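You operate a simulated robot arm through the tools that you are given. There is no shell and no other tool. Be economical: measure what you need, move in short steps, check, and stop when the job is done.

The job below is to be done with a simulated two-armed robot. You get a single attempt, and the scene is never put back.

TASK
Fetch the blue relay from the top of the steel workbench and set it on top of the orange wipe block. Turn the voltage knob to 12 V. Take the white filter element from the lower shelf of the steel workbench and leave it on the top of the steel workbench. Stack the 30 filter element from the top of the steel workbench on top of the 5 filter element. Take the red-rimmed jar and leave it on the black mat. Take the blue-rimmed jar on the steel table and put it away on the top shelf of the blue rack. Pick up the blue tag marked "half" from the tag shelf under the louvre with one hand, pass it to the other hand and put it on the top shelf of the blue rack. The order is free. Set down upright: white filter element, red-rimmed jar, blue-rimmed jar.

It is judged by the outcome, as a careful person would: the job done as asked, and still so three seconds after it is handed in. It fails if anything else is knocked over, pushed out of place, dropped, spilled or broken.

THE ROBOT
Two 7-joint arms with two-finger parallel grippers on one trunk, on a base that drives. Base frame: it is fixed to the floor where the robot stands at the start and does not move with it; the origin is under the middle of the robot, x ahead of it, y to its left, z up; the surface under the hand at the start is at about z = 900. Readings come in mm, degrees, newtons and seconds.
The left shoulder is at the start at [110, 169, 1511], the right one opposite. With the tool pointing down near the work surface each hand reaches from about 420 to 740 mm from the robot's upright axis, wherever it stands, measured 20 degrees to its own side. Places, roughly: black mat [-1200, -5500, 800]; blue tag [-1750, 2500, 750]; blue-rimmed jar [-2000, -5500, 750]; filter element [750, -250, 1000]; orange wipe block (10x6x11 cm) [1000, 400, 900]; red-rimmed jar [-500, -5750, 750]; relay [750, 0, 1000]; top of the steel workbench [900, -400, 900]; top shelf of the blue rack [1100, 1200, 1400]; voltage knob [800, 100, 1000]; white filter element [750, -250, 250]. Payload 1.57 kg a hand.
Tool frame (each hand has its own): the origin (TCP) lies between the finger pads and is the grasp point; the fingertips stand 30 mm ahead of it; z points along the fingers, y is the line along which they close. The gripper opens to 80 mm. The fingers are 17 mm wide and 12 mm thick; the gripper's body (40 by 82 mm) begins 80 mm behind the TCP.
Orientation is that of the tool frame in the base frame, as a unit quaternion [w, x, y, z]. With the fingers straight down and closing along the base's y, the tool's x points along the base's -x, its y along +y and its z along -z.

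THE INTERFACE
- The arms move only by the tool send_rows. It takes "left_steps", "right_steps" or both (then of equal length, played together; a hand with none holds still); each is text: rows parted by semicolons, each of 7 numbers parted by spaces: the shift along the base's x, y, z in mm, then the turn, a rotation vector about the base's x, y, z in degrees, then the closure in counts, from 0 (fully open) to 255 (shut). In form: tx ty tz ax ay az hand; .... A call has 1 to 8 rows; each row shifts and turns the commanded pose from where the row before left it. Rows are played at 5 a second. More than 50 mm and 8.6 degrees between two rows, or a gripper value outside its range, and nothing of the call is played. Where a pose cannot be reached the arm comes as near as it can. A force on the tool above 40 N (or 10 N above the force at the start of the call, whichever is more), or a blocked arm, ends the call early, and 0.2 s more pass. The fingers move at their own pace (about 72 mm/s each) and stop on an object; they squeeze with about 42 N. The grip force told is the motor's: it shows also when the fingers shut on nothing. Time passes only in rows, and 0.2 s behind the last, so rows that do not move let the fingers close. It gives the time, the measured TCP pose, the force on the tool (base axes), the opening and the grip force at its end, in the units of the frame above (readings bear some noise), with the torque about the TCP (base axes, N m) and any sound that the robot's microphone picked up, and new pictures: "views" is both (left out), scene, wrist or none (wrist: the cameras of the hands that moved).
- Cameras (640 x 400 px; columns grow to the right, rows downward): "scene" is now at [156.2, 11.6, 1691.1]; the picture's right is [0.16, -0.99, -0.00], its down [-0.77, -0.12, -0.63] and it looks along [0.62, 0.10, -0.78] (base axes); focal length 254 px, centre (320, 200). "left" rides on the left gripper at [72, 7, -122] in its tool frame; the picture's right is [-0.09, 1.00, 0.00], its down [-0.84, -0.08, -0.54] and it looks along [-0.54, -0.05, 0.84] (tool axes); focal length 238 px, centre (320, 200). "right" rides on the right gripper at [72, -7, -122] in its tool frame; the picture's right is [0.09, 1.00, 0.00], its down [-0.84, 0.08, -0.54] and it looks along [-0.54, 0.05, 0.84] (tool axes); focal length 238 px, centre (320, 200). There is no depth. A picture from a camera that has moved, and an enlarged one, comes with that camera's place and axes in the base frame and with its lens.
- slide_trunk(by): slides the trunk up (or, below 0, down) by that many mm; the arms and the scene camera ride with it, the base frame stays. It gives what a move gives, with no picture.
- base_move(legs): drives the robot by 1 to 6 legs, each [ahead, left, turn to the left] in mm, mm and degrees, along the robot's own axes; the way and the turn of a leg run together, so that a leg with both is an arc; at most 1500 mm and 180 degrees a leg. The arms and the cameras ride along, it lands a little off, and it stops where it bumps. It gives what a move gives, and a new picture of the scene camera.
- head_to(pan, tilt): turns the head with the scene camera to pan (to the left, within 86 degrees either way) and tilt (down, from -29 to 69), counted from straight ahead of the robot. It gives what a move gives, and a new picture of the scene camera.
- zoom(camera, box): a new picture of the part [left, top, right, bottom] of that camera's present view, enlarged. No time passes.
- finish_job(): hands the job in; it is judged then, once.

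Go step by step. Nothing tells you exact positions but the pictures and the camera data: compare them with the known pose of the tool, close in by small moves and look again before you grip or let go. The budget is 207 turns and 260 pictures, counting those below and the enlarged ones. Unless the task says otherwise, let go and move clear before handing in, and close with one line.

The tools are called after "Emit:" by a JSON object that holds its "fn" and its "kwargs". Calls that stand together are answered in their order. send_rows: Moves the arms, as the interface text tells. Its arguments: {"type":"object","properties":{"left_steps":{"type":"string"},"right_steps":{"type":"string"},"views":{"type":"string","enum":["both","scene","wrist","none"]}},"required":[]} The other tools are called the same way: slide_trunk (by) slides the trunk up or down; base_move (legs) drives the base; head_to (pan, tilt) turns the head that bears the scene camera; zoom (camera, box) takes an enlarged picture of a part of a camera's view; finish_job () hands the job in.

At the start:

```text
t: 0.0
left_position: [708.1, 193.7, 1189.6]
left_tcp_rot: [0.001, 0.0, 1.0, 0.0]
left_wrist_force: [0.4, 0.2, 0.6]
left_ft_torque: [0.01, -0.02, 0.01]
left_width: 80.0
left_finger_force: 0.1
right_position: [605.1, -374.6, 1251.7]
right_tcp_rot: [0.0, 0.0, 1.0, 0.0]
right_wrist_force: [-0.1, -0.6, -0.2]
right_ft_torque: [0.0, -0.05, 0.03]
right_width: 80.0
right_finger_force: 0.0
trunk travel left (down, up): [-825.0, 65.0]
robot x, y, heading: [2.3, 0.3, -0.0]
head pan, tilt: [9.0, 51.1]
```

scene: 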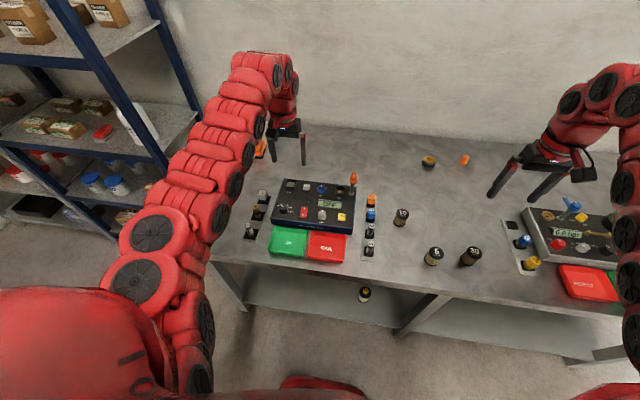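
right: 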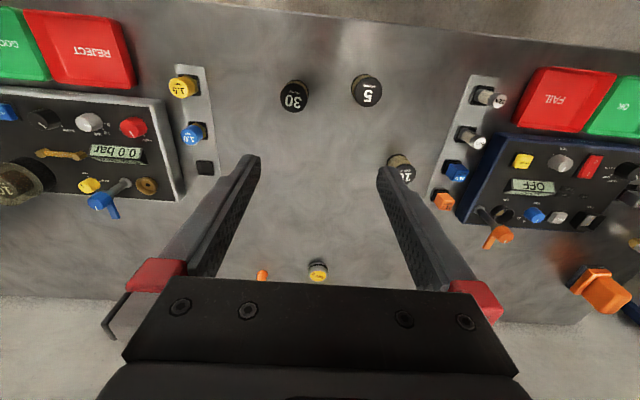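
left: 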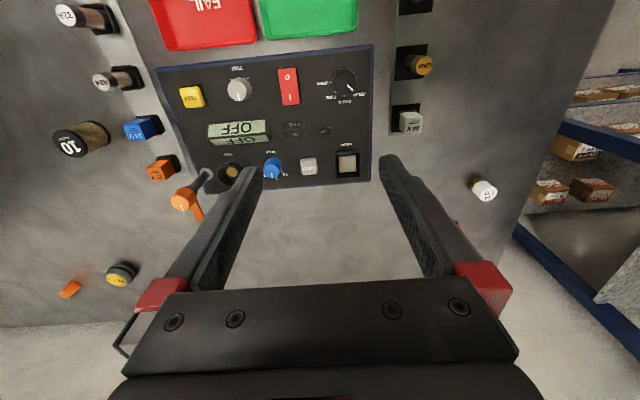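

The bench lies ahead with two panels, filter elements and sockets with relays. I'll enlarge parts to identify the relay, knob, and wipe block.

Emit:
{"fn": "zoom", "kwargs": {"camera": "scene", "box": [230, 130, 430, 310]}}

Emit:
{"fn": "zoom", "kwargs": {"camera": "left", "box": [40, 0, 440, 250]}}

Emit:
{"fn": "zoom", "kwargs": {"camera": "scene", "box": [400, 130, 640, 310]}}

```text
2.22 times, centred on (330, 220) of scene
camera zoom: at [156.2, 11.6, 1691.1], right [0.16, -0.99, 0.0], down [-0.77, -0.12, -0.63], along [0.62, 0.1, -0.78], focal length 563 px, centre (298, 156)
```

zoom: 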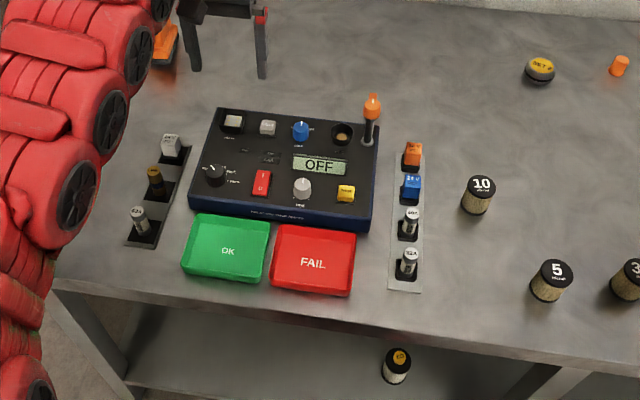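

```text
1.60 times, centred on (240, 125) of left
camera zoom: at [636.8, 200.9, 1312.5], right [0.09, 1.0, 0.0], down [0.84, -0.08, 0.54], along [0.54, -0.05, -0.84], focal length 381 px, centre (448, 320)
```

zoom: 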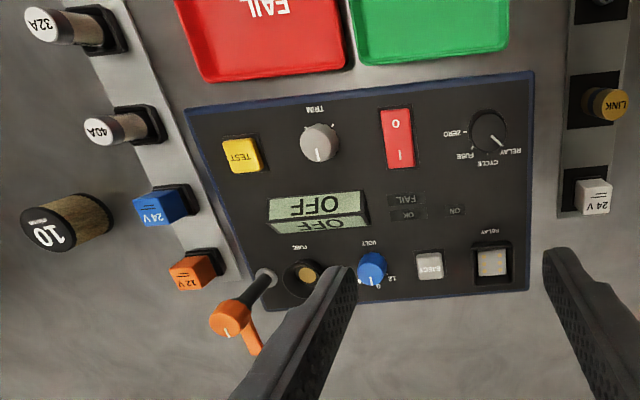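

```text
2.22 times, centred on (520, 220) of scene
camera zoom: at [156.2, 11.6, 1691.1], right [0.16, -0.99, 0.0], down [-0.77, -0.12, -0.63], along [0.62, 0.1, -0.78], focal length 563 px, centre (-124, 156)
```

zoom: 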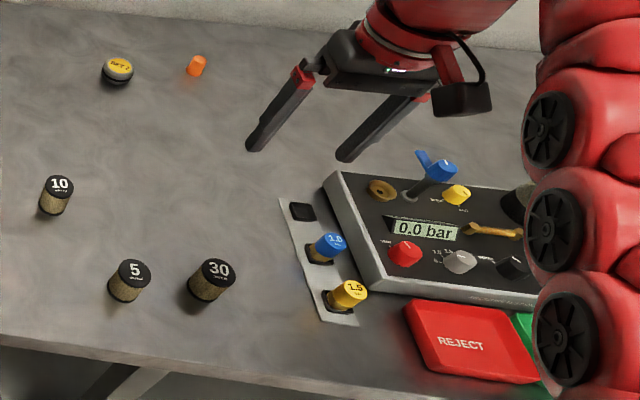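

The blue "24 V" relay sits in a socket strip at about (722,-91), the blue VOLT knob at about (792,110) on the left panel. I'll bring the left hand above the knob for a close look.

Emit:
{"fn": "send_rows", "kwargs": {"left_steps": "20 -20 -22 0 0 0 0;20 -20 -22 0 0 0 0;20 -20 -22 0 0 0 0;20 -20 -22 0 0 0 0;0 0 0 0 0 0 0", "views": "wrist"}}

```text
t: 1.2
left_position: [726.8, 175.9, 1166.1]
left_tcp_rot: [0.0, 0.0, 1.0, -0.001]
left_wrist_force: [0.5, 0.3, -0.3]
left_ft_torque: [0.01, -0.02, 0.01]
left_width: 80.0
left_finger_force: 0.0
left hand out of reach, approached as far as the arm can: row 2, 3, 4
right_position: [604.2, -375.6, 1250.9]
right_tcp_rot: [0.0, 0.0, 1.0, 0.0]
right_wrist_force: [0.1, 0.3, 0.6]
right_ft_torque: [0.01, 0.0, 0.04]
right_width: 79.8
right_finger_force: 0.1
trunk travel left (down, up): [-825.0, 65.0]
robot x, y, heading: [2.3, -2.4, -0.1]
head pan, tilt: [9.0, 51.1]
camera left: at [655.7, 182.7, 1288.9], right [0.09, 1.0, 0.0], down [0.84, -0.08, 0.54], along [0.54, -0.05, -0.84], focal length 238 px, centre (320, 200)
```

left: 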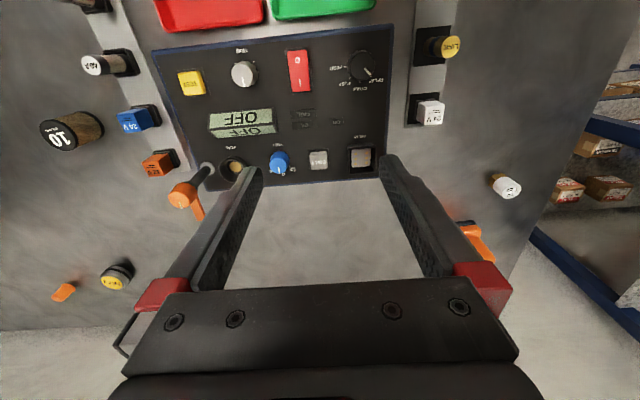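

The knob is just beyond reach from here, so I'll drive forward some.

Emit:
{"fn": "base_move", "kwargs": {"legs": [[140, 0, 0]]}}

```text
t: 2.5
left_position: [860.5, 176.2, 1166.4]
left_tcp_rot: [0.001, 0.0, 1.0, 0.0]
left_wrist_force: [0.7, -0.8, -0.6]
left_ft_torque: [0.0, -0.07, 0.01]
left_width: 80.0
left_finger_force: 0.1
right_position: [737.9, -375.2, 1252.2]
right_tcp_rot: [0.001, -0.001, 1.0, -0.001]
right_wrist_force: [0.3, 0.8, -0.1]
right_ft_torque: [-0.01, -0.01, -0.02]
right_width: 80.1
right_finger_force: 0.0
trunk travel left (down, up): [-825.0, 65.0]
robot x, y, heading: [137.2, -2.6, 0.1]
head pan, tilt: [9.0, 51.1]
camera scene: at [288.8, 12.1, 1691.4], right [0.16, -0.99, 0.0], down [-0.77, -0.12, -0.63], along [0.62, 0.1, -0.78], focal length 254 px, centre (320, 200)
```

scene: 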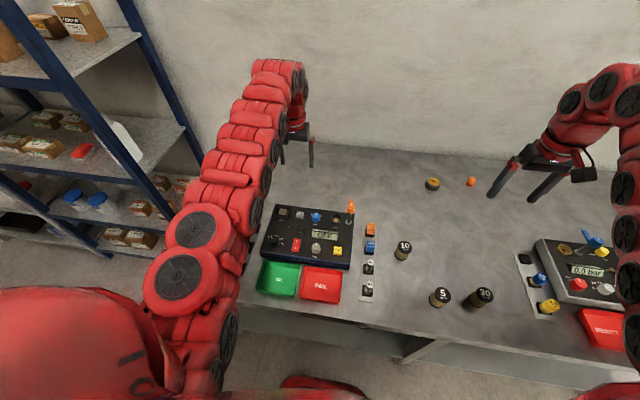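

Now bring the right hand over the relay and the left over the knob.

Emit:
{"fn": "send_rows", "kwargs": {"left_steps": "-14 -11 -10 0 0 0 0;-14 -11 -10 0 0 0 0;-14 -11 -10 0 0 0 0;-14 -11 -10 0 0 0 0;-14 -11 -6 0 0 0 0;0 -11 0 0 0 0 0;0 0 0 0 0 0 0;0 0 0 0 0 0 0", "right_steps": "-3 40 -20 0 0 0 0;-4 40 -20 0 0 0 0;-4 40 -22 0 0 0 0;-4 40 -22 0 0 0 0;-4 40 -22 0 0 0 0;-4 40 -22 0 0 0 0;0 40 -22 0 0 0 0;0 0 0 0 0 0 0", "views": "wrist"}}

```text
t: 4.3
left_position: [793.0, 110.7, 1120.1]
left_tcp_rot: [0.0, -0.001, 1.0, 0.0]
left_wrist_force: [0.4, -0.7, 0.1]
left_ft_torque: [-0.01, 0.01, 0.04]
left_width: 80.1
left_finger_force: 0.1
right_position: [737.8, -333.7, 1231.4]
right_tcp_rot: [0.0, 0.0, 1.0, 0.0]
right_wrist_force: [-0.7, 0.3, -0.5]
right_ft_torque: [0.01, 0.01, -0.03]
right_width: 79.9
right_finger_force: 0.0
right hand out of reach, approached as far as the arm can: row 2, 3, 4, 5, 6, 7
trunk travel left (down, up): [-825.0, 65.0]
robot x, y, heading: [135.0, 0.3, -0.0]
head pan, tilt: [9.0, 51.1]
camera right: at [664.0, -340.7, 1352.6], right [-0.09, 1.0, 0.0], down [0.84, 0.08, 0.54], along [0.54, 0.05, -0.84], focal length 238 px, centre (320, 200)
camera left: at [721.2, 117.8, 1242.6], right [0.09, 1.0, 0.0], down [0.84, -0.08, 0.54], along [0.54, -0.05, -0.84], focal length 238 px, centre (320, 200)
```

right: 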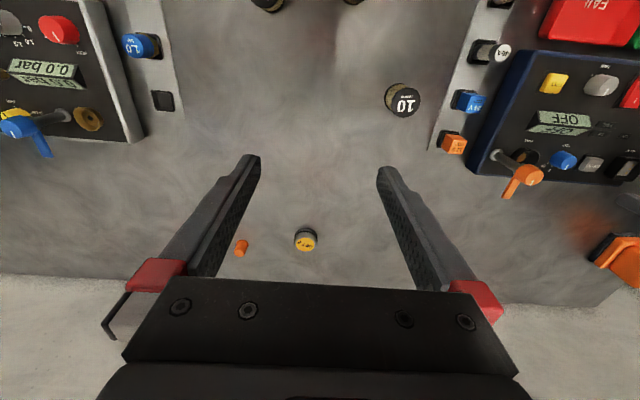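
left: 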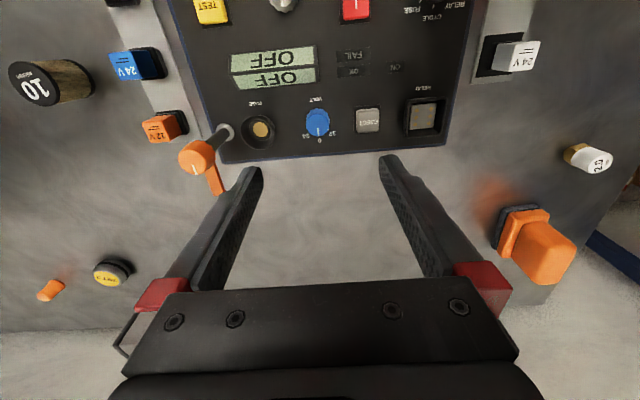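

Emit:
{"fn": "zoom", "kwargs": {"camera": "left", "box": [240, 60, 400, 160]}}

Emit:
{"fn": "zoom", "kwargs": {"camera": "left", "box": [440, 130, 640, 300]}}

Emit:
{"fn": "send_rows", "kwargs": {"right_steps": "0 0 -40 0 0 0 0;0 0 -40 0 0 0 0;0 20 -40 0 0 0 0;0 40 0 0 0 0 0;-5 40 0 0 0 0 0;-5 40 0 0 0 0 0;-5 40 0 0 0 0 0;0 40 0 0 0 0 0", "views": "wrist"}}

```text
4.00 times, centred on (320, 110) of left
camera zoom: at [721.2, 117.8, 1242.6], right [0.09, 1.0, 0.0], down [0.84, -0.08, 0.54], along [0.54, -0.05, -0.84], focal length 953 px, centre (320, 560)
```

zoom: 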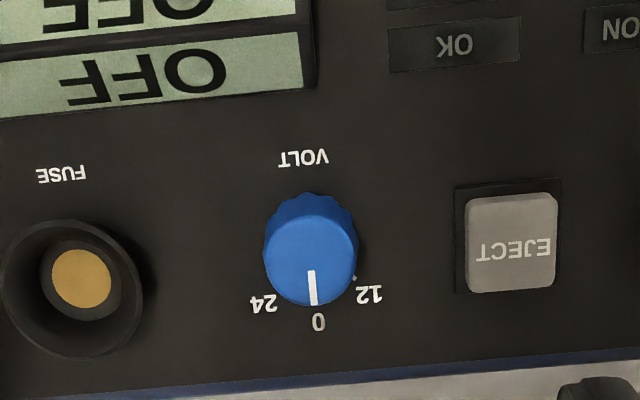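

```text
2.35 times, centred on (540, 215) of left
camera zoom: at [721.2, 117.8, 1242.6], right [0.09, 1.0, 0.0], down [0.84, -0.08, 0.54], along [0.54, -0.05, -0.84], focal length 561 px, centre (-198, 165)
```

zoom: 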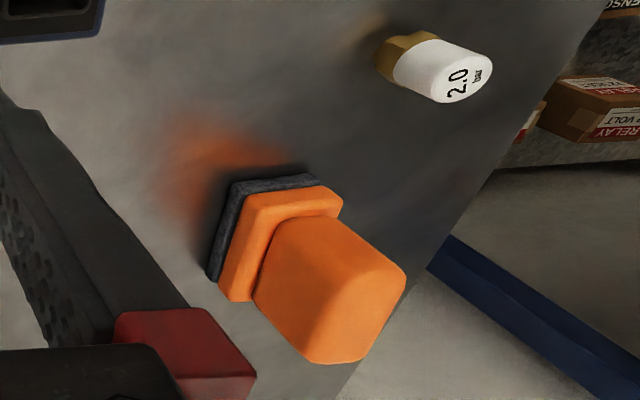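

```text
t: 6.1
left_position: [793.7, 111.3, 1120.3]
left_tcp_rot: [0.001, -0.001, 1.0, 0.0]
left_wrist_force: [0.7, -0.5, -0.6]
left_ft_torque: [0.03, 0.0, -0.03]
left_width: 79.9
left_finger_force: 0.1
right_position: [763.0, -240.9, 1211.0]
right_tcp_rot: [-0.001, -0.002, 1.0, 0.0]
right_wrist_force: [0.2, 0.0, 0.2]
right_ft_torque: [-0.03, 0.02, -0.01]
right_width: 80.2
right_finger_force: 0.0
right hand out of reach, approached as far as the arm can: row 1, 2, 3, 4, 5, 6, 7, 8
trunk travel left (down, up): [-825.0, 65.0]
robot x, y, heading: [135.7, -2.8, 0.3]
head pan, tilt: [9.0, 51.1]
camera right: at [689.2, -248.1, 1333.3], right [-0.09, 1.0, 0.0], down [0.84, 0.08, 0.54], along [0.54, 0.05, -0.84], focal length 238 px, centre (320, 200)
```

right: 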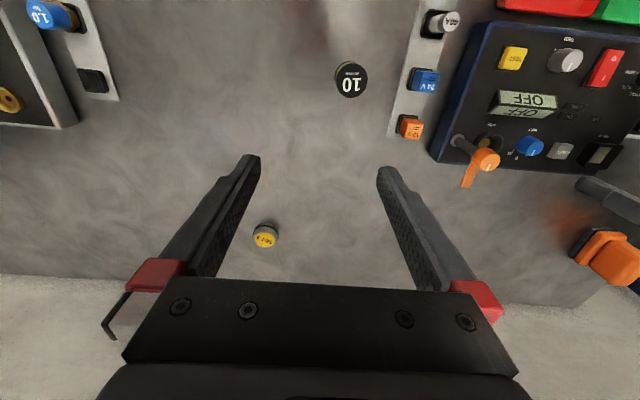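

The knob dial reads 0 with 12 next to it (to the robot's left). The right arm is stuck near a joint limit; I'll try pulling it back and lowering.

Emit:
{"fn": "send_rows", "kwargs": {"right_steps": "-30 0 0 0 0 0 0;-30 0 -30 0 0 0 0;0 0 -40 0 0 0 0;0 0 -40 0 0 0 0;0 40 0 0 0 0 0;0 40 0 0 0 0 0;0 40 0 0 0 0 0;0 0 0 0 0 0 0", "views": "wrist"}}

```text
t: 7.9
left_position: [793.4, 110.8, 1119.2]
left_tcp_rot: [-0.001, -0.001, 1.0, 0.0]
left_wrist_force: [0.0, -0.3, -1.3]
left_ft_torque: [-0.01, 0.01, 0.01]
left_width: 79.8
left_finger_force: 0.1
right_position: [797.0, -132.7, 1216.1]
right_tcp_rot: [-0.001, 0.001, 1.0, 0.0]
right_wrist_force: [0.8, 0.2, -0.2]
right_ft_torque: [-0.01, 0.02, 0.01]
right_width: 80.1
right_finger_force: 0.0
right hand out of reach, approached as far as the arm can: row 1, 2, 3, 4, 5
trunk travel left (down, up): [-825.0, 65.0]
robot x, y, heading: [134.2, 0.5, 0.2]
head pan, tilt: [9.0, 51.1]
camera right: at [723.5, -139.3, 1338.2], right [-0.09, 1.0, 0.0], down [0.84, 0.08, 0.54], along [0.54, 0.05, -0.84], focal length 238 px, centre (320, 200)
```

right: 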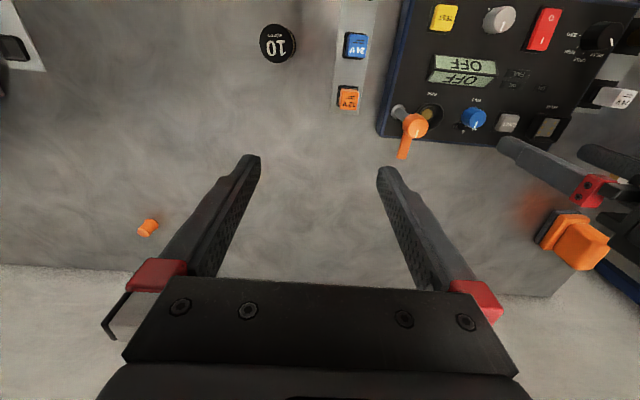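

Emit:
{"fn": "send_rows", "kwargs": {"right_steps": "0 0 -30 0 0 0 0;0 10 -30 0 0 0 0;0 10 -30 0 0 0 0;-20 10 -10 0 0 0 0;-20 10 0 0 0 0 0;-20 0 0 0 0 0 0;-15 0 0 0 0 0 0;0 0 0 0 0 0 0", "views": "wrist"}}

```text
t: 9.7
left_position: [793.0, 111.0, 1119.4]
left_tcp_rot: [-0.001, -0.001, 1.0, 0.0]
left_wrist_force: [0.7, 0.3, -0.8]
left_ft_torque: [0.0, 0.04, 0.0]
left_width: 80.0
left_finger_force: 0.0
right_position: [776.5, -102.7, 1115.3]
right_tcp_rot: [0.0, 0.001, 1.0, 0.0]
right_wrist_force: [0.9, 0.1, 0.0]
right_ft_torque: [0.03, 0.02, -0.03]
right_width: 80.0
right_finger_force: 0.0
right hand out of reach, approached as far as the arm can: row 5, 6, 7
trunk travel left (down, up): [-825.0, 65.0]
robot x, y, heading: [135.0, 1.6, 0.1]
head pan, tilt: [9.0, 51.1]
camera right: at [702.0, -110.3, 1237.3], right [-0.09, 1.0, 0.0], down [0.84, 0.08, 0.54], along [0.54, 0.05, -0.84], focal length 238 px, centre (320, 200)
```

right: 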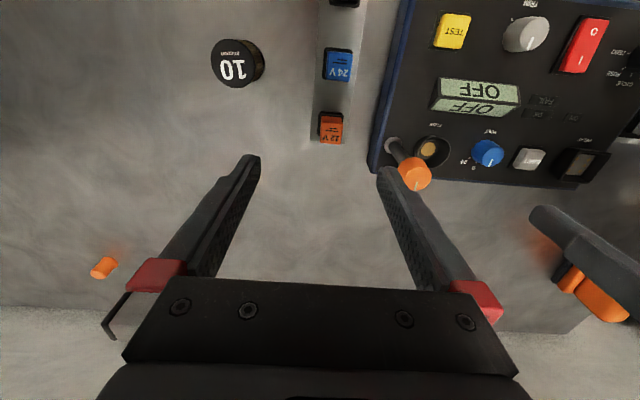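

Range is limited at this height; raising the trunk and backing off 60 mm should put the relay in a comfortable zone.

Emit:
{"fn": "slide_trunk", "kwargs": {"by": 60}}

Emit:
{"fn": "base_move", "kwargs": {"legs": [[-70, 0, 0]]}}

Emit:
{"fn": "send_rows", "kwargs": {"right_steps": "0 0 -30 0 0 0 0;0 5 -30 0 0 0 0;0 0 -30 0 0 0 0;0 0 0 0 0 0 0", "views": "wrist"}}

```text
t: 10.7
left_position: [793.3, 110.2, 1179.8]
left_tcp_rot: [-0.001, -0.001, 1.0, 0.0]
left_wrist_force: [1.0, 0.4, -0.1]
left_ft_torque: [0.02, -0.05, -0.03]
left_width: 80.0
left_finger_force: 0.1
right_position: [776.7, -103.4, 1175.1]
right_tcp_rot: [0.0, -0.001, 1.0, 0.0]
right_wrist_force: [0.4, 0.0, 0.1]
right_ft_torque: [-0.03, -0.04, -0.01]
right_width: 79.7
right_finger_force: 0.0
trunk travel left (down, up): [-885.0, 5.0]
robot x, y, heading: [135.0, 3.0, 0.2]
head pan, tilt: [9.0, 51.1]
```

```text
t: 11.7
left_position: [728.6, 111.3, 1176.3]
left_tcp_rot: [-0.004, -0.002, 1.0, 0.0]
left_wrist_force: [1.0, -0.3, -0.3]
left_ft_torque: [-0.03, 0.02, -0.03]
left_width: 79.9
left_finger_force: 0.0
right_position: [711.7, -102.4, 1172.2]
right_tcp_rot: [-0.002, -0.001, 1.0, 0.0]
right_wrist_force: [-0.3, 0.0, -0.2]
right_ft_torque: [0.0, 0.0, 0.02]
right_width: 79.9
right_finger_force: 0.0
trunk travel left (down, up): [-885.0, 5.0]
robot x, y, heading: [69.9, 1.6, 0.3]
head pan, tilt: [9.0, 51.1]
camera scene: at [229.8, 12.1, 1750.3], right [0.16, -0.99, 0.0], down [-0.77, -0.12, -0.63], along [0.62, 0.1, -0.78], focal length 254 px, centre (320, 200)
```

scene: 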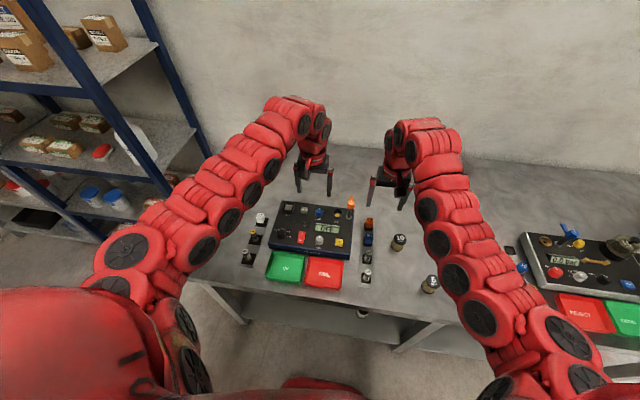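

```text
t: 12.7
left_position: [725.7, 110.3, 1178.9]
left_tcp_rot: [-0.001, -0.001, 1.0, 0.0]
left_wrist_force: [0.6, -0.3, 0.6]
left_ft_torque: [-0.01, 0.02, 0.0]
left_width: 80.0
left_finger_force: 0.0
right_position: [708.5, -98.3, 1086.4]
right_tcp_rot: [-0.001, -0.001, 1.0, 0.0]
right_wrist_force: [0.0, 0.5, -0.1]
right_ft_torque: [0.03, 0.0, -0.01]
right_width: 80.2
right_finger_force: 0.1
trunk travel left (down, up): [-885.0, 5.0]
robot x, y, heading: [68.9, -1.4, 0.2]
head pan, tilt: [9.0, 51.1]
camera right: at [636.1, -105.9, 1206.9], right [-0.09, 1.0, 0.0], down [0.84, 0.08, 0.54], along [0.54, 0.05, -0.84], focal length 238 px, centre (320, 200)
```

right: 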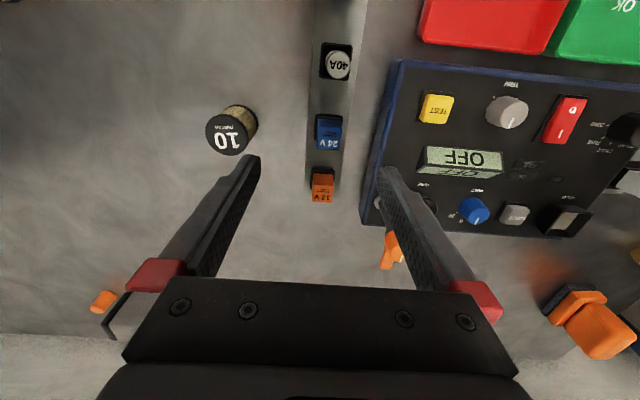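

Emit:
{"fn": "zoom", "kwargs": {"camera": "right", "box": [270, 30, 430, 210]}}

```text
2.22 times, centred on (350, 120) of right
camera zoom: at [636.1, -105.9, 1206.9], right [-0.09, 1.0, 0.0], down [0.84, 0.08, 0.54], along [0.54, 0.05, -0.84], focal length 530 px, centre (253, 378)
```

zoom: 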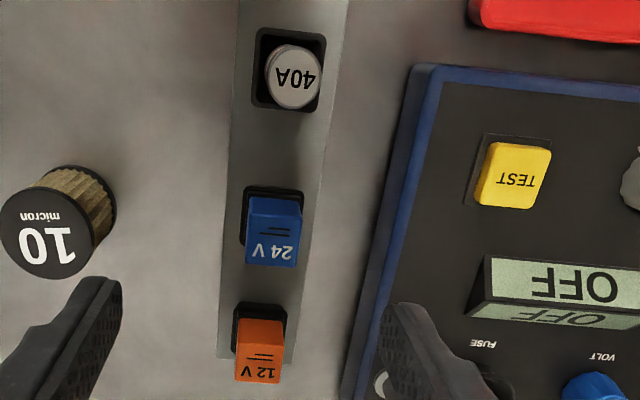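

Emit:
{"fn": "send_rows", "kwargs": {"right_steps": "18 10 -30 0 0 0 90;0 0 -30 0 0 0 90;0 0 -26 0 0 0 90;0 0 0 0 0 0 90", "views": "wrist"}}

Emit:
{"fn": "zoom", "kwargs": {"camera": "right", "box": [220, 30, 460, 230]}}

```text
t: 13.7
left_position: [725.6, 112.3, 1179.6]
left_tcp_rot: [0.0, -0.002, 1.0, 0.0]
left_wrist_force: [-0.3, 0.1, -0.7]
left_ft_torque: [0.01, 0.01, 0.05]
left_width: 80.1
left_finger_force: 0.1
right_position: [726.8, -89.1, 1000.1]
right_tcp_rot: [0.0, 0.0, 1.0, 0.0]
right_wrist_force: [-0.1, 0.7, 0.1]
right_ft_torque: [0.0, 0.0, -0.03]
right_width: 51.7
right_finger_force: 0.0
trunk travel left (down, up): [-885.0, 5.0]
robot x, y, heading: [64.9, 4.2, 0.1]
head pan, tilt: [9.0, 51.1]
camera right: at [652.5, -95.5, 1122.2], right [-0.09, 1.0, 0.0], down [0.84, 0.08, 0.54], along [0.54, 0.05, -0.84], focal length 238 px, centre (320, 200)
```

right: 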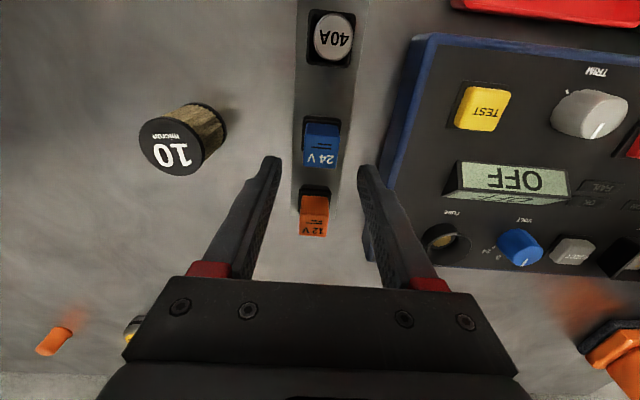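

```text
2.00 times, centred on (340, 130) of right
camera zoom: at [652.5, -95.5, 1122.2], right [-0.09, 1.0, 0.0], down [0.84, 0.08, 0.54], along [0.54, 0.05, -0.84], focal length 477 px, centre (280, 340)
```

zoom: 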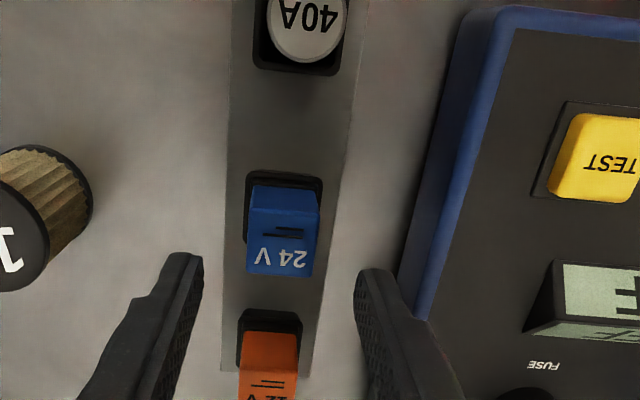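

The relay top is at about (729,-88,~930); I'll descend and grip it.

Emit:
{"fn": "send_rows", "kwargs": {"right_steps": "2 1 -20 0 0 0 90;0 0 -20 0 0 0 90;0 0 -15 0 0 0 90;0 0 0 0 0 0 90", "views": "wrist"}}

```text
t: 14.7
left_position: [724.7, 111.0, 1179.2]
left_tcp_rot: [-0.001, -0.001, 1.0, 0.0]
left_wrist_force: [-0.2, 0.5, -0.1]
left_ft_torque: [-0.02, 0.03, 0.01]
left_width: 80.1
left_finger_force: 0.0
right_position: [728.0, -87.4, 944.2]
right_tcp_rot: [-0.001, -0.002, 1.0, 0.0]
right_wrist_force: [0.1, 0.0, -0.1]
right_ft_torque: [0.05, -0.01, 0.01]
right_width: 51.8
right_finger_force: 0.1
trunk travel left (down, up): [-885.0, 5.0]
robot x, y, heading: [66.0, -2.1, 0.1]
head pan, tilt: [9.0, 51.1]
camera right: at [654.1, -95.1, 1066.6], right [-0.09, 1.0, 0.0], down [0.84, 0.08, 0.54], along [0.54, 0.05, -0.84], focal length 238 px, centre (320, 200)
```

right: 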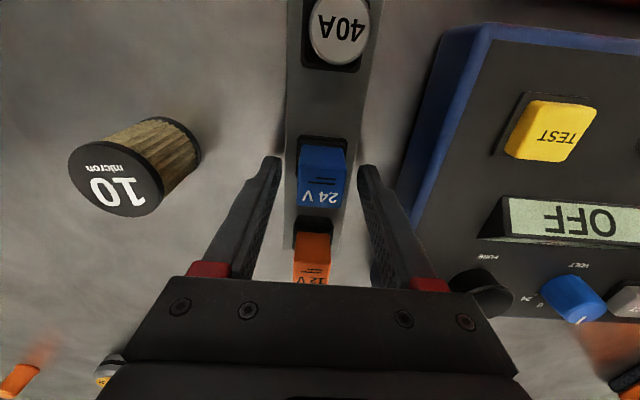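

Emit:
{"fn": "send_rows", "kwargs": {"right_steps": "1 0 -7 0 0 0 90;0 0 0 0 0 0 180;0 0 0 0 0 0 255;0 0 0 0 0 0 255", "views": "wrist"}}

```text
t: 15.7
left_position: [725.3, 111.5, 1179.1]
left_tcp_rot: [0.0, -0.002, 1.0, 0.0]
left_wrist_force: [0.1, -0.4, -0.8]
left_ft_torque: [0.02, 0.01, 0.02]
left_width: 80.1
left_finger_force: 0.0
right_position: [729.5, -88.2, 938.8]
right_tcp_rot: [0.001, -0.002, 1.0, 0.001]
right_wrist_force: [4.0, -2.0, 0.6]
right_ft_torque: [0.12, -0.56, -0.13]
right_width: 32.9
right_finger_force: 40.8
trunk travel left (down, up): [-885.0, 5.0]
robot x, y, heading: [67.6, 0.9, 0.1]
head pan, tilt: [9.0, 51.1]
camera right: at [655.6, -95.4, 1060.1], right [-0.09, 1.0, 0.0], down [0.84, 0.08, 0.54], along [0.54, 0.05, -0.84], focal length 238 px, centre (320, 200)
```

right: 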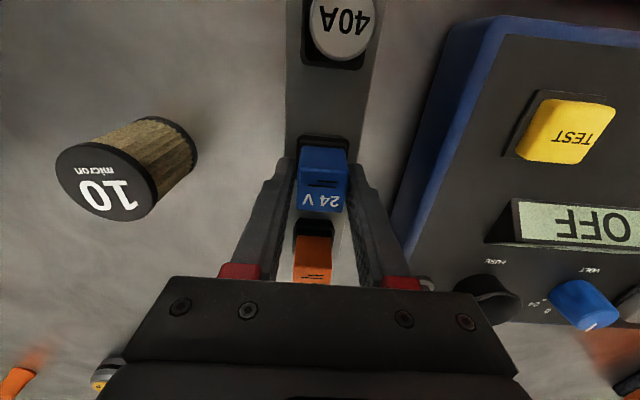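

Emit:
{"fn": "send_rows", "kwargs": {"right_steps": "0 0 8 0 0 0 255;0 0 12 0 0 0 255;0 0 20 0 0 0 255;0 0 20 0 0 0 255;0 0 0 0 0 0 255", "views": "wrist"}}

```text
t: 16.2
left_position: [729.7, 113.4, 1175.2]
left_tcp_rot: [-0.004, -0.001, 1.0, 0.001]
left_wrist_force: [0.4, 0.0, 0.6]
left_ft_torque: [-0.01, 0.04, 0.0]
left_width: 79.9
left_finger_force: 0.1
right_position: [729.4, -87.5, 938.4]
right_tcp_rot: [-0.007, 0.0, 1.0, -0.002]
right_wrist_force: [20.9, 0.4, -36.9]
right_ft_torque: [0.31, -1.38, -0.1]
right_width: 32.5
right_finger_force: 40.7
trunk travel left (down, up): [-885.0, 5.0]
robot x, y, heading: [68.6, -3.6, 0.2]
head pan, tilt: [9.0, 51.1]
stopped in row 2 (right hand): the force on the tool passed its limit at 49 N (the readings are from after the stop); the commanded pose is now the measured one
camera right: at [657.7, -95.1, 1061.7], right [-0.09, 1.0, 0.0], down [0.84, 0.08, 0.53], along [0.53, 0.05, -0.85], focal length 238 px, centre (320, 200)
```

right: 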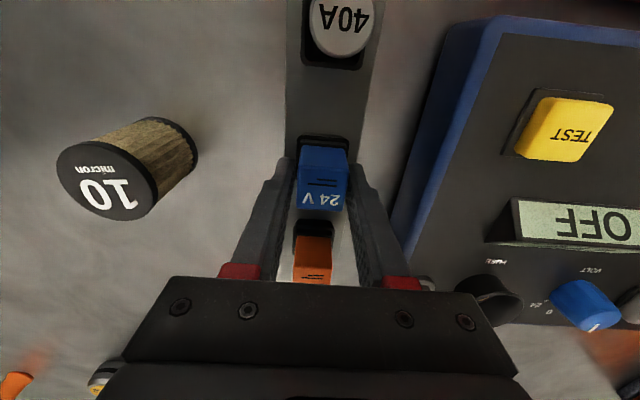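

I've gripped the socket rim, not the relay. Release, rise ~9 mm and grip again.

Emit:
{"fn": "send_rows", "kwargs": {"right_steps": "0 0 0 0 0 0 90;0 0 0 0 0 0 90;0 0 9 0 0 0 90;0 0 0 0 0 0 150;0 0 0 0 0 0 255;0 0 0 0 0 0 255;0 0 0 0 0 0 255", "views": "wrist"}}

```text
t: 17.8
left_position: [722.2, 112.4, 1180.8]
left_tcp_rot: [0.0, -0.001, 1.0, 0.0]
left_wrist_force: [-0.5, 0.0, 0.3]
left_ft_torque: [-0.02, 0.04, 0.02]
left_width: 79.9
left_finger_force: 0.1
right_position: [723.8, -88.7, 954.5]
right_tcp_rot: [-0.003, -0.001, 1.0, -0.001]
right_wrist_force: [-2.5, -1.8, 16.1]
right_ft_torque: [-0.01, 0.16, -0.05]
right_width: 25.0
right_finger_force: 36.5
trunk travel left (down, up): [-885.0, 5.0]
robot x, y, heading: [65.1, 1.6, 0.3]
head pan, tilt: [9.0, 51.1]
camera right: at [651.8, -95.1, 1076.9], right [-0.09, 1.0, 0.0], down [0.84, 0.08, 0.54], along [0.53, 0.05, -0.84], focal length 238 px, centre (320, 200)
```

right: 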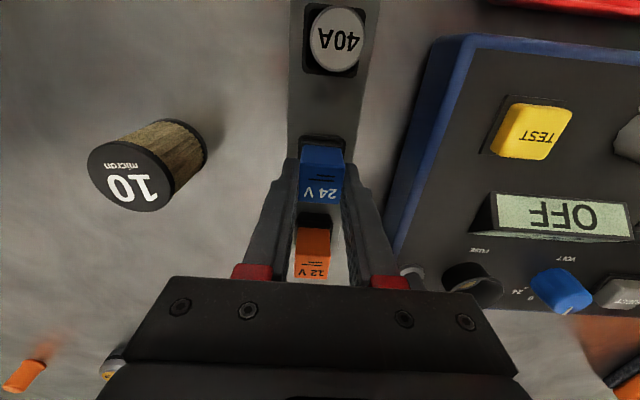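

Emit:
{"fn": "send_rows", "kwargs": {"right_steps": "0 0 6 0 0 0 255;0 0 10 0 0 0 255;0 0 20 0 0 0 255;0 0 30 0 0 0 255;0 0 0 0 0 0 255", "views": "wrist"}}

```text
t: 19.0
left_position: [725.8, 111.2, 1180.2]
left_tcp_rot: [0.0, -0.001, 1.0, 0.0]
left_wrist_force: [-0.5, 0.3, -0.5]
left_ft_torque: [0.01, -0.02, 0.01]
left_width: 79.9
left_finger_force: 0.1
right_position: [724.2, -88.9, 1018.6]
right_tcp_rot: [-0.006, -0.001, 1.0, 0.0]
right_wrist_force: [-0.5, 0.5, -0.5]
right_ft_torque: [-0.01, -0.01, 0.0]
right_width: 25.0
right_finger_force: 36.5
trunk travel left (down, up): [-885.0, 5.0]
robot x, y, heading: [66.6, 0.5, 0.5]
head pan, tilt: [9.0, 51.1]
camera right: at [652.1, -94.9, 1141.8], right [-0.09, 1.0, 0.0], down [0.84, 0.08, 0.53], along [0.53, 0.05, -0.85], focal length 238 px, centre (320, 200)
```

right: 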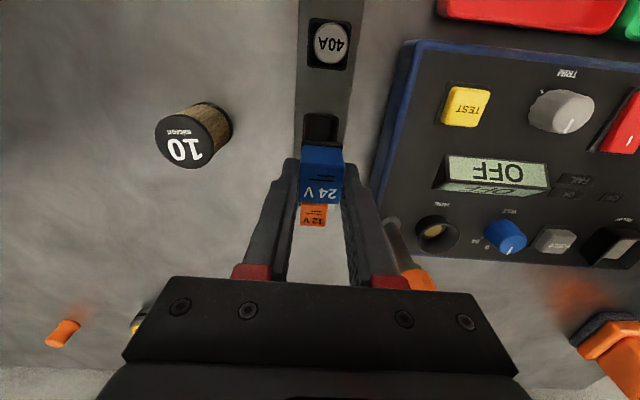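

The relay is held. The orange wipe block stands near (993,415), top about z=1010. I'll look left to see the free floor by the rack and bench.

Emit:
{"fn": "head_to", "kwargs": {"pan": 50, "tilt": 40}}

```text
t: 20.1
left_position: [724.3, 111.3, 1180.3]
left_tcp_rot: [-0.001, -0.002, 1.0, 0.0]
left_wrist_force: [0.0, -0.1, 0.3]
left_ft_torque: [-0.03, -0.04, 0.03]
left_width: 79.8
left_finger_force: 0.0
right_position: [726.1, -88.2, 1017.9]
right_tcp_rot: [-0.005, -0.001, 1.0, -0.001]
right_wrist_force: [0.3, 0.5, -0.6]
right_ft_torque: [0.01, -0.01, 0.01]
right_width: 24.8
right_finger_force: 36.5
trunk travel left (down, up): [-885.0, 5.0]
robot x, y, heading: [68.4, -4.2, 0.0]
head pan, tilt: [50.0, 40.0]
camera scene: at [202.8, 65.2, 1766.6], right [0.77, -0.64, 0.0], down [-0.41, -0.49, -0.77], along [0.49, 0.59, -0.64], focal length 254 px, centre (320, 200)
```

scene: 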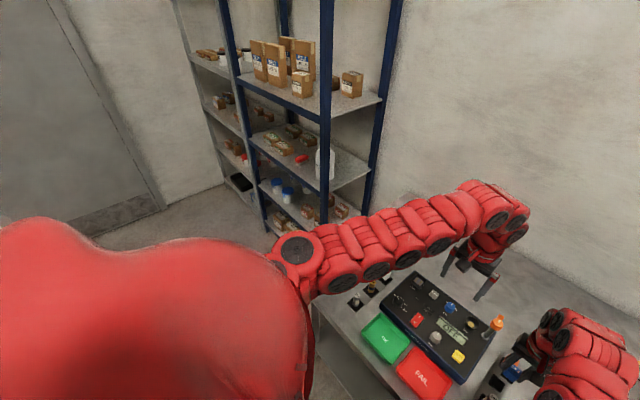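

Rack front is about x≈800, y 775–1430. I'll raise the right hand, strafe left 500 mm, then lower the trunk to gain reach to the block.

Emit:
{"fn": "send_rows", "kwargs": {"right_steps": "0 0 40 0 0 0 255;0 0 40 0 0 0 255;0 0 40 0 0 0 255;0 0 20 0 0 0 255;0 0 0 0 0 0 255", "views": "none"}}

Emit:
{"fn": "base_move", "kwargs": {"legs": [[0, 490, 0]]}}

```text
t: 21.3
left_position: [725.4, 112.2, 1179.5]
left_tcp_rot: [0.0, -0.002, 1.0, 0.0]
left_wrist_force: [0.6, -0.1, 0.0]
left_ft_torque: [0.01, -0.01, 0.02]
left_width: 79.9
left_finger_force: 0.1
right_position: [724.8, -87.2, 1158.2]
right_tcp_rot: [-0.006, -0.001, 1.0, -0.001]
right_wrist_force: [-0.4, -0.6, 0.4]
right_ft_torque: [0.0, -0.01, -0.01]
right_width: 24.9
right_finger_force: 36.8
trunk travel left (down, up): [-885.0, 5.0]
robot x, y, heading: [67.2, 1.5, 0.3]
head pan, tilt: [50.0, 40.0]
```

```text
t: 24.1
left_position: [724.8, 592.8, 1180.8]
left_tcp_rot: [-0.001, 0.0, 1.0, 0.001]
left_wrist_force: [0.5, -0.4, 1.0]
left_ft_torque: [0.04, 0.01, 0.0]
left_width: 80.1
left_finger_force: 0.1
right_position: [724.5, 394.5, 1157.7]
right_tcp_rot: [-0.005, 0.001, 1.0, 0.0]
right_wrist_force: [0.7, -0.3, -0.7]
right_ft_torque: [-0.04, 0.02, -0.02]
right_width: 24.9
right_finger_force: 36.2
trunk travel left (down, up): [-885.0, 5.0]
robot x, y, heading: [67.0, 483.5, 0.2]
head pan, tilt: [50.0, 40.0]
camera scene: at [201.9, 546.5, 1766.7], right [0.77, -0.64, 0.0], down [-0.41, -0.49, -0.77], along [0.49, 0.59, -0.64], focal length 254 px, centre (320, 200)
```

scene: 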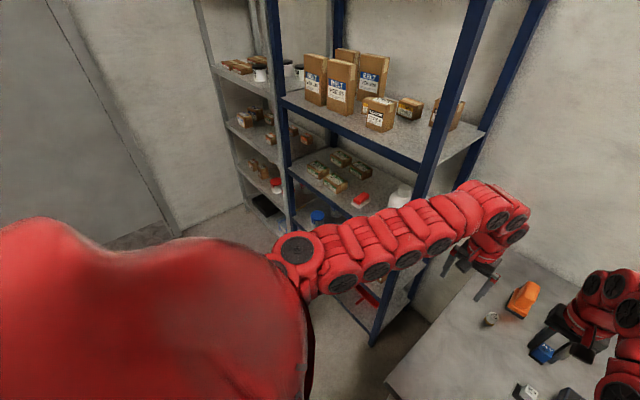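

Emit:
{"fn": "base_move", "kwargs": {"legs": [[110, 0, 0]]}}

Emit:
{"fn": "head_to", "kwargs": {"pan": -5, "tilt": 50}}

```text
t: 25.3
left_position: [830.5, 593.5, 1180.1]
left_tcp_rot: [0.0, -0.001, 1.0, 0.0]
left_wrist_force: [-1.5, -0.2, 0.9]
left_ft_torque: [0.03, 0.0, -0.02]
left_width: 79.9
left_finger_force: 0.1
right_position: [830.2, 395.4, 1159.4]
right_tcp_rot: [-0.005, 0.001, 1.0, -0.001]
right_wrist_force: [-0.6, 0.3, 0.2]
right_ft_torque: [0.02, 0.0, 0.01]
right_width: 25.1
right_finger_force: 36.4
trunk travel left (down, up): [-885.0, 5.0]
robot x, y, heading: [172.2, 481.4, 0.2]
head pan, tilt: [50.0, 40.0]
camera scene: at [308.2, 547.6, 1766.9], right [0.77, -0.64, 0.0], down [-0.41, -0.49, -0.77], along [0.49, 0.59, -0.64], focal length 254 px, centre (320, 200)
```

scene: 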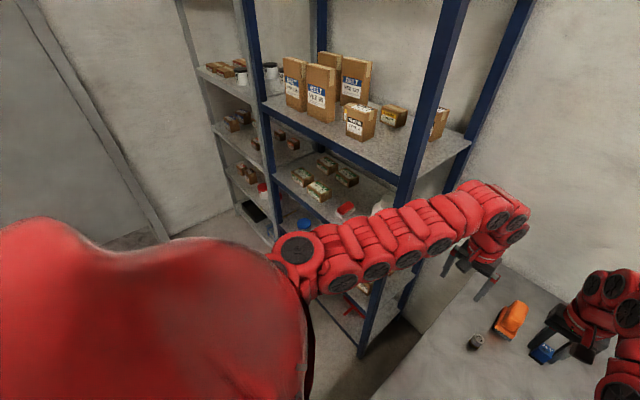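

```text
t: 26.6
left_position: [833.0, 593.5, 1179.3]
left_tcp_rot: [-0.001, -0.001, 1.0, 0.0]
left_wrist_force: [-0.1, 0.1, 0.1]
left_ft_torque: [0.0, -0.05, -0.04]
left_width: 79.8
left_finger_force: 0.0
right_position: [832.0, 393.9, 1157.9]
right_tcp_rot: [-0.006, 0.001, 1.0, -0.001]
right_wrist_force: [-0.1, -0.6, -0.3]
right_ft_torque: [-0.02, 0.03, -0.01]
right_width: 24.9
right_finger_force: 36.6
trunk travel left (down, up): [-885.0, 5.0]
robot x, y, heading: [172.4, 486.8, -0.1]
head pan, tilt: [-5.0, 50.0]
camera scene: at [333.0, 476.1, 1752.4], right [-0.09, -1.0, 0.0], down [-0.76, 0.07, -0.64], along [0.64, -0.05, -0.77], focal length 254 px, centre (320, 200)
```

scene: 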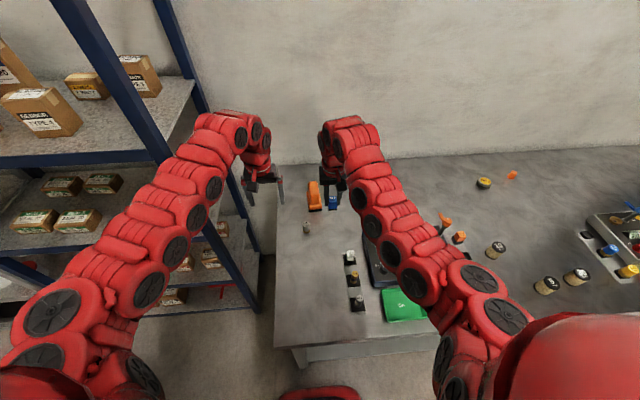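

Now lower the trunk 150 mm, then reach forward with the right hand.

Emit:
{"fn": "slide_trunk", "kwargs": {"by": -80}}

Emit:
{"fn": "send_rows", "kwargs": {"left_steps": "0 0 30 0 0 0 0;0 0 30 0 0 0 0;0 0 0 0 0 0 0", "right_steps": "10 0 40 0 0 0 255;10 0 40 0 0 0 255;0 0 0 0 0 0 255", "views": "none"}}

Emit:
{"fn": "slide_trunk", "kwargs": {"by": -80}}

```text
t: 27.8
left_position: [832.8, 592.3, 1099.8]
left_tcp_rot: [0.0, 0.0, 1.0, 0.0]
left_wrist_force: [0.3, 0.2, 0.1]
left_ft_torque: [0.04, 0.01, 0.02]
left_width: 80.1
left_finger_force: 0.1
right_position: [831.9, 393.9, 1077.3]
right_tcp_rot: [-0.006, -0.001, 1.0, -0.001]
right_wrist_force: [-0.1, 0.1, -0.4]
right_ft_torque: [-0.03, 0.02, -0.02]
right_width: 24.9
right_finger_force: 36.6
trunk travel left (down, up): [-805.0, 85.0]
robot x, y, heading: [173.4, 480.2, 0.0]
head pan, tilt: [-5.0, 50.0]
```

```text
t: 28.6
left_position: [832.2, 594.9, 1158.6]
left_tcp_rot: [0.0, -0.001, 1.0, 0.0]
left_wrist_force: [0.1, 0.0, 0.2]
left_ft_torque: [0.01, 0.01, 0.03]
left_width: 79.8
left_finger_force: 0.0
right_position: [851.4, 395.4, 1157.8]
right_tcp_rot: [-0.004, 0.0, 1.0, -0.001]
right_wrist_force: [0.6, 0.1, -0.1]
right_ft_torque: [-0.03, 0.01, 0.02]
right_width: 25.1
right_finger_force: 36.6
trunk travel left (down, up): [-805.0, 85.0]
robot x, y, heading: [177.3, 481.8, 0.2]
head pan, tilt: [-5.0, 50.0]
```

```text
t: 29.7
left_position: [833.3, 594.0, 1077.3]
left_tcp_rot: [0.0, -0.001, 1.0, 0.0]
left_wrist_force: [-0.1, 0.1, -0.6]
left_ft_torque: [0.02, 0.01, 0.04]
left_width: 80.0
left_finger_force: 0.0
right_position: [849.4, 395.6, 1077.9]
right_tcp_rot: [-0.005, 0.0, 1.0, -0.001]
right_wrist_force: [-1.0, 0.3, -0.5]
right_ft_torque: [0.0, -0.01, -0.02]
right_width: 24.7
right_finger_force: 36.2
trunk travel left (down, up): [-725.0, 165.0]
robot x, y, heading: [174.0, 482.8, 0.4]
head pan, tilt: [-5.0, 50.0]
```

Emit:
{"fn": "send_rows", "kwargs": {"right_steps": "20 4 20 0 0 0 255;25 4 20 0 0 0 255;30 4 10 0 0 0 255;30 4 0 0 0 0 255;0 0 0 0 0 0 255", "views": "both"}}

```text
t: 30.9
left_position: [832.2, 595.0, 1078.6]
left_tcp_rot: [-0.001, -0.002, 1.0, -0.001]
left_wrist_force: [0.9, -0.3, -0.7]
left_ft_torque: [0.01, 0.01, 0.0]
left_width: 80.0
left_finger_force: 0.1
right_position: [886.8, 403.7, 1118.7]
right_tcp_rot: [-0.006, -0.001, 1.0, -0.001]
right_wrist_force: [-0.3, 0.2, 0.4]
right_ft_torque: [-0.02, -0.03, 0.03]
right_width: 24.9
right_finger_force: 36.4
right hand out of reach, approached as far as the arm can: row 2, 3, 4
trunk travel left (down, up): [-725.0, 165.0]
robot x, y, heading: [174.2, 480.5, 0.2]
head pan, tilt: [-5.0, 50.0]
camera scene: at [332.3, 475.9, 1592.5], right [-0.09, -1.0, 0.0], down [-0.76, 0.07, -0.64], along [0.64, -0.05, -0.77], focal length 254 px, centre (320, 200)
camera right: at [814.8, 396.7, 1241.0], right [-0.09, 1.0, 0.0], down [0.84, 0.08, 0.53], along [0.53, 0.05, -0.85], focal length 238 px, centre (320, 200)
```

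scene: 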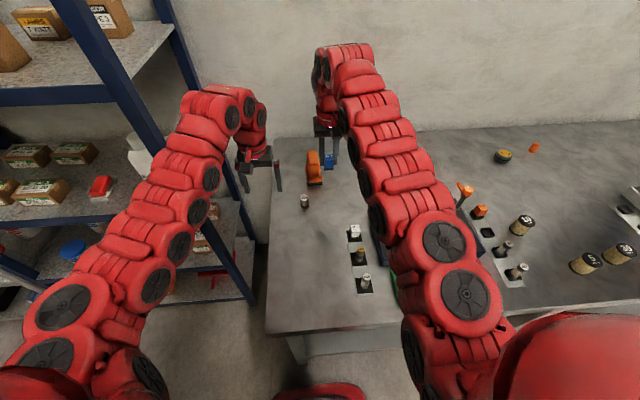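
right: 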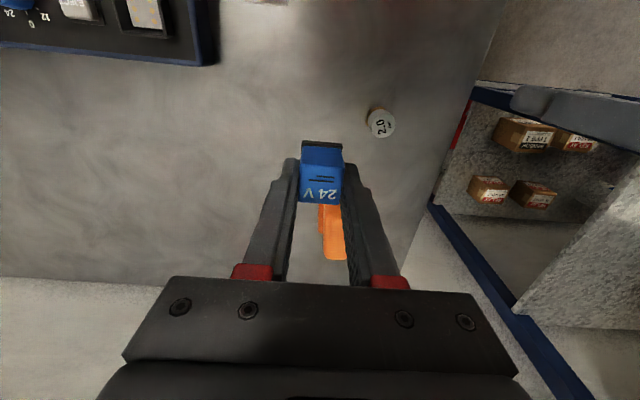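

Emit:
{"fn": "zoom", "kwargs": {"camera": "scene", "box": [260, 110, 380, 220]}}

Emit:
{"fn": "zoom", "kwargs": {"camera": "right", "box": [260, 90, 420, 290]}}

```text
3.64 times, centred on (320, 165) of scene
camera zoom: at [332.3, 475.9, 1592.5], right [-0.09, -1.0, 0.0], down [-0.76, 0.07, -0.64], along [0.64, -0.05, -0.77], focal length 922 px, centre (320, 327)
```

zoom: 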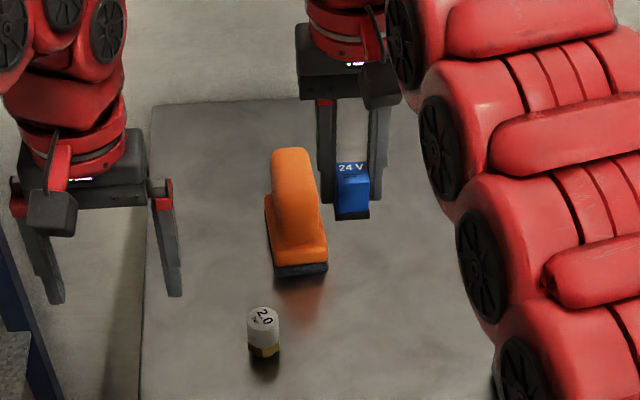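

```text
2.00 times, centred on (340, 190) of right
camera zoom: at [814.8, 396.7, 1241.0], right [-0.09, 1.0, 0.0], down [0.84, 0.08, 0.53], along [0.53, 0.05, -0.85], focal length 477 px, centre (280, 220)
```

zoom: 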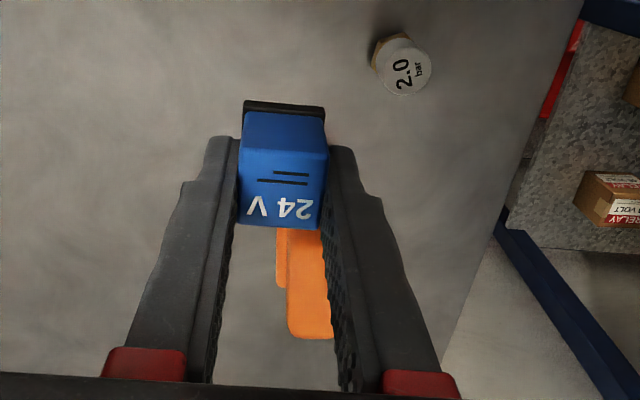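

The block's handle top lies around (1012,444,~1010), beyond straight-down reach from this side. I'll set the relay on the clear bench spot here and regrasp with the hand tilted forward 45° for extra reach.

Emit:
{"fn": "send_rows", "kwargs": {"right_steps": "-8 0 -40 0 0 0 255;-8 0 -40 0 0 0 255;-8 0 -40 0 0 0 255;0 0 -30 0 0 0 255;0 0 0 0 0 0 255", "views": "wrist"}}

```text
t: 32.1
left_position: [831.8, 594.2, 1078.7]
left_tcp_rot: [0.0, -0.001, 1.0, 0.0]
left_wrist_force: [0.1, 0.0, 0.2]
left_ft_torque: [0.0, 0.01, 0.01]
left_width: 79.9
left_finger_force: 0.1
right_position: [860.4, 402.0, 968.0]
right_tcp_rot: [-0.005, 0.002, 1.0, 0.0]
right_wrist_force: [0.8, -0.4, -0.3]
right_ft_torque: [-0.02, 0.0, 0.0]
right_width: 24.7
right_finger_force: 36.3
trunk travel left (down, up): [-725.0, 165.0]
robot x, y, heading: [171.7, 482.4, 0.1]
head pan, tilt: [-5.0, 50.0]
camera right: at [789.1, 395.1, 1091.2], right [-0.09, 1.0, 0.0], down [0.84, 0.08, 0.53], along [0.53, 0.05, -0.85], focal length 238 px, centre (320, 200)
```

right: 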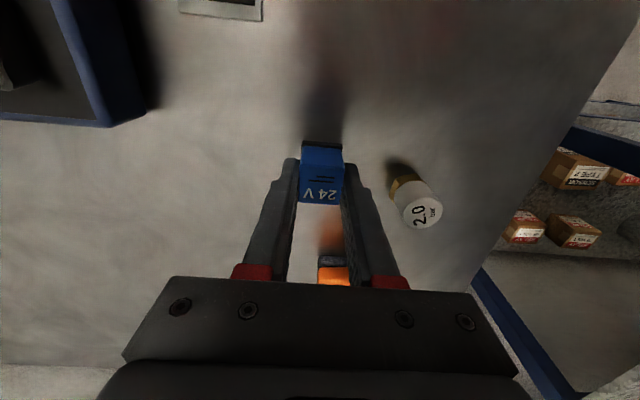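

Emit:
{"fn": "send_rows", "kwargs": {"right_steps": "0 0 -8 0 0 0 255;0 0 -4 0 0 0 255;0 0 -4 0 0 0 255;0 0 -3 0 0 0 255;0 0 -3 0 0 0 255;0 0 -3 0 0 0 255;0 0 -3 0 0 0 255", "views": "none"}}

```text
t: 33.7
left_position: [830.9, 593.8, 1081.1]
left_tcp_rot: [0.0, -0.001, 1.0, 0.0]
left_wrist_force: [-0.4, 0.3, -0.6]
left_ft_torque: [0.01, -0.01, 0.0]
left_width: 79.9
left_finger_force: 0.0
right_position: [862.9, 403.0, 942.2]
right_tcp_rot: [-0.003, -0.001, 1.0, 0.0]
right_wrist_force: [1.4, 0.0, 20.8]
right_ft_torque: [0.01, 0.16, -0.03]
right_width: 25.0
right_finger_force: 35.8
trunk travel left (down, up): [-725.0, 165.0]
robot x, y, heading: [173.9, 480.0, 0.1]
head pan, tilt: [-5.0, 50.0]
```

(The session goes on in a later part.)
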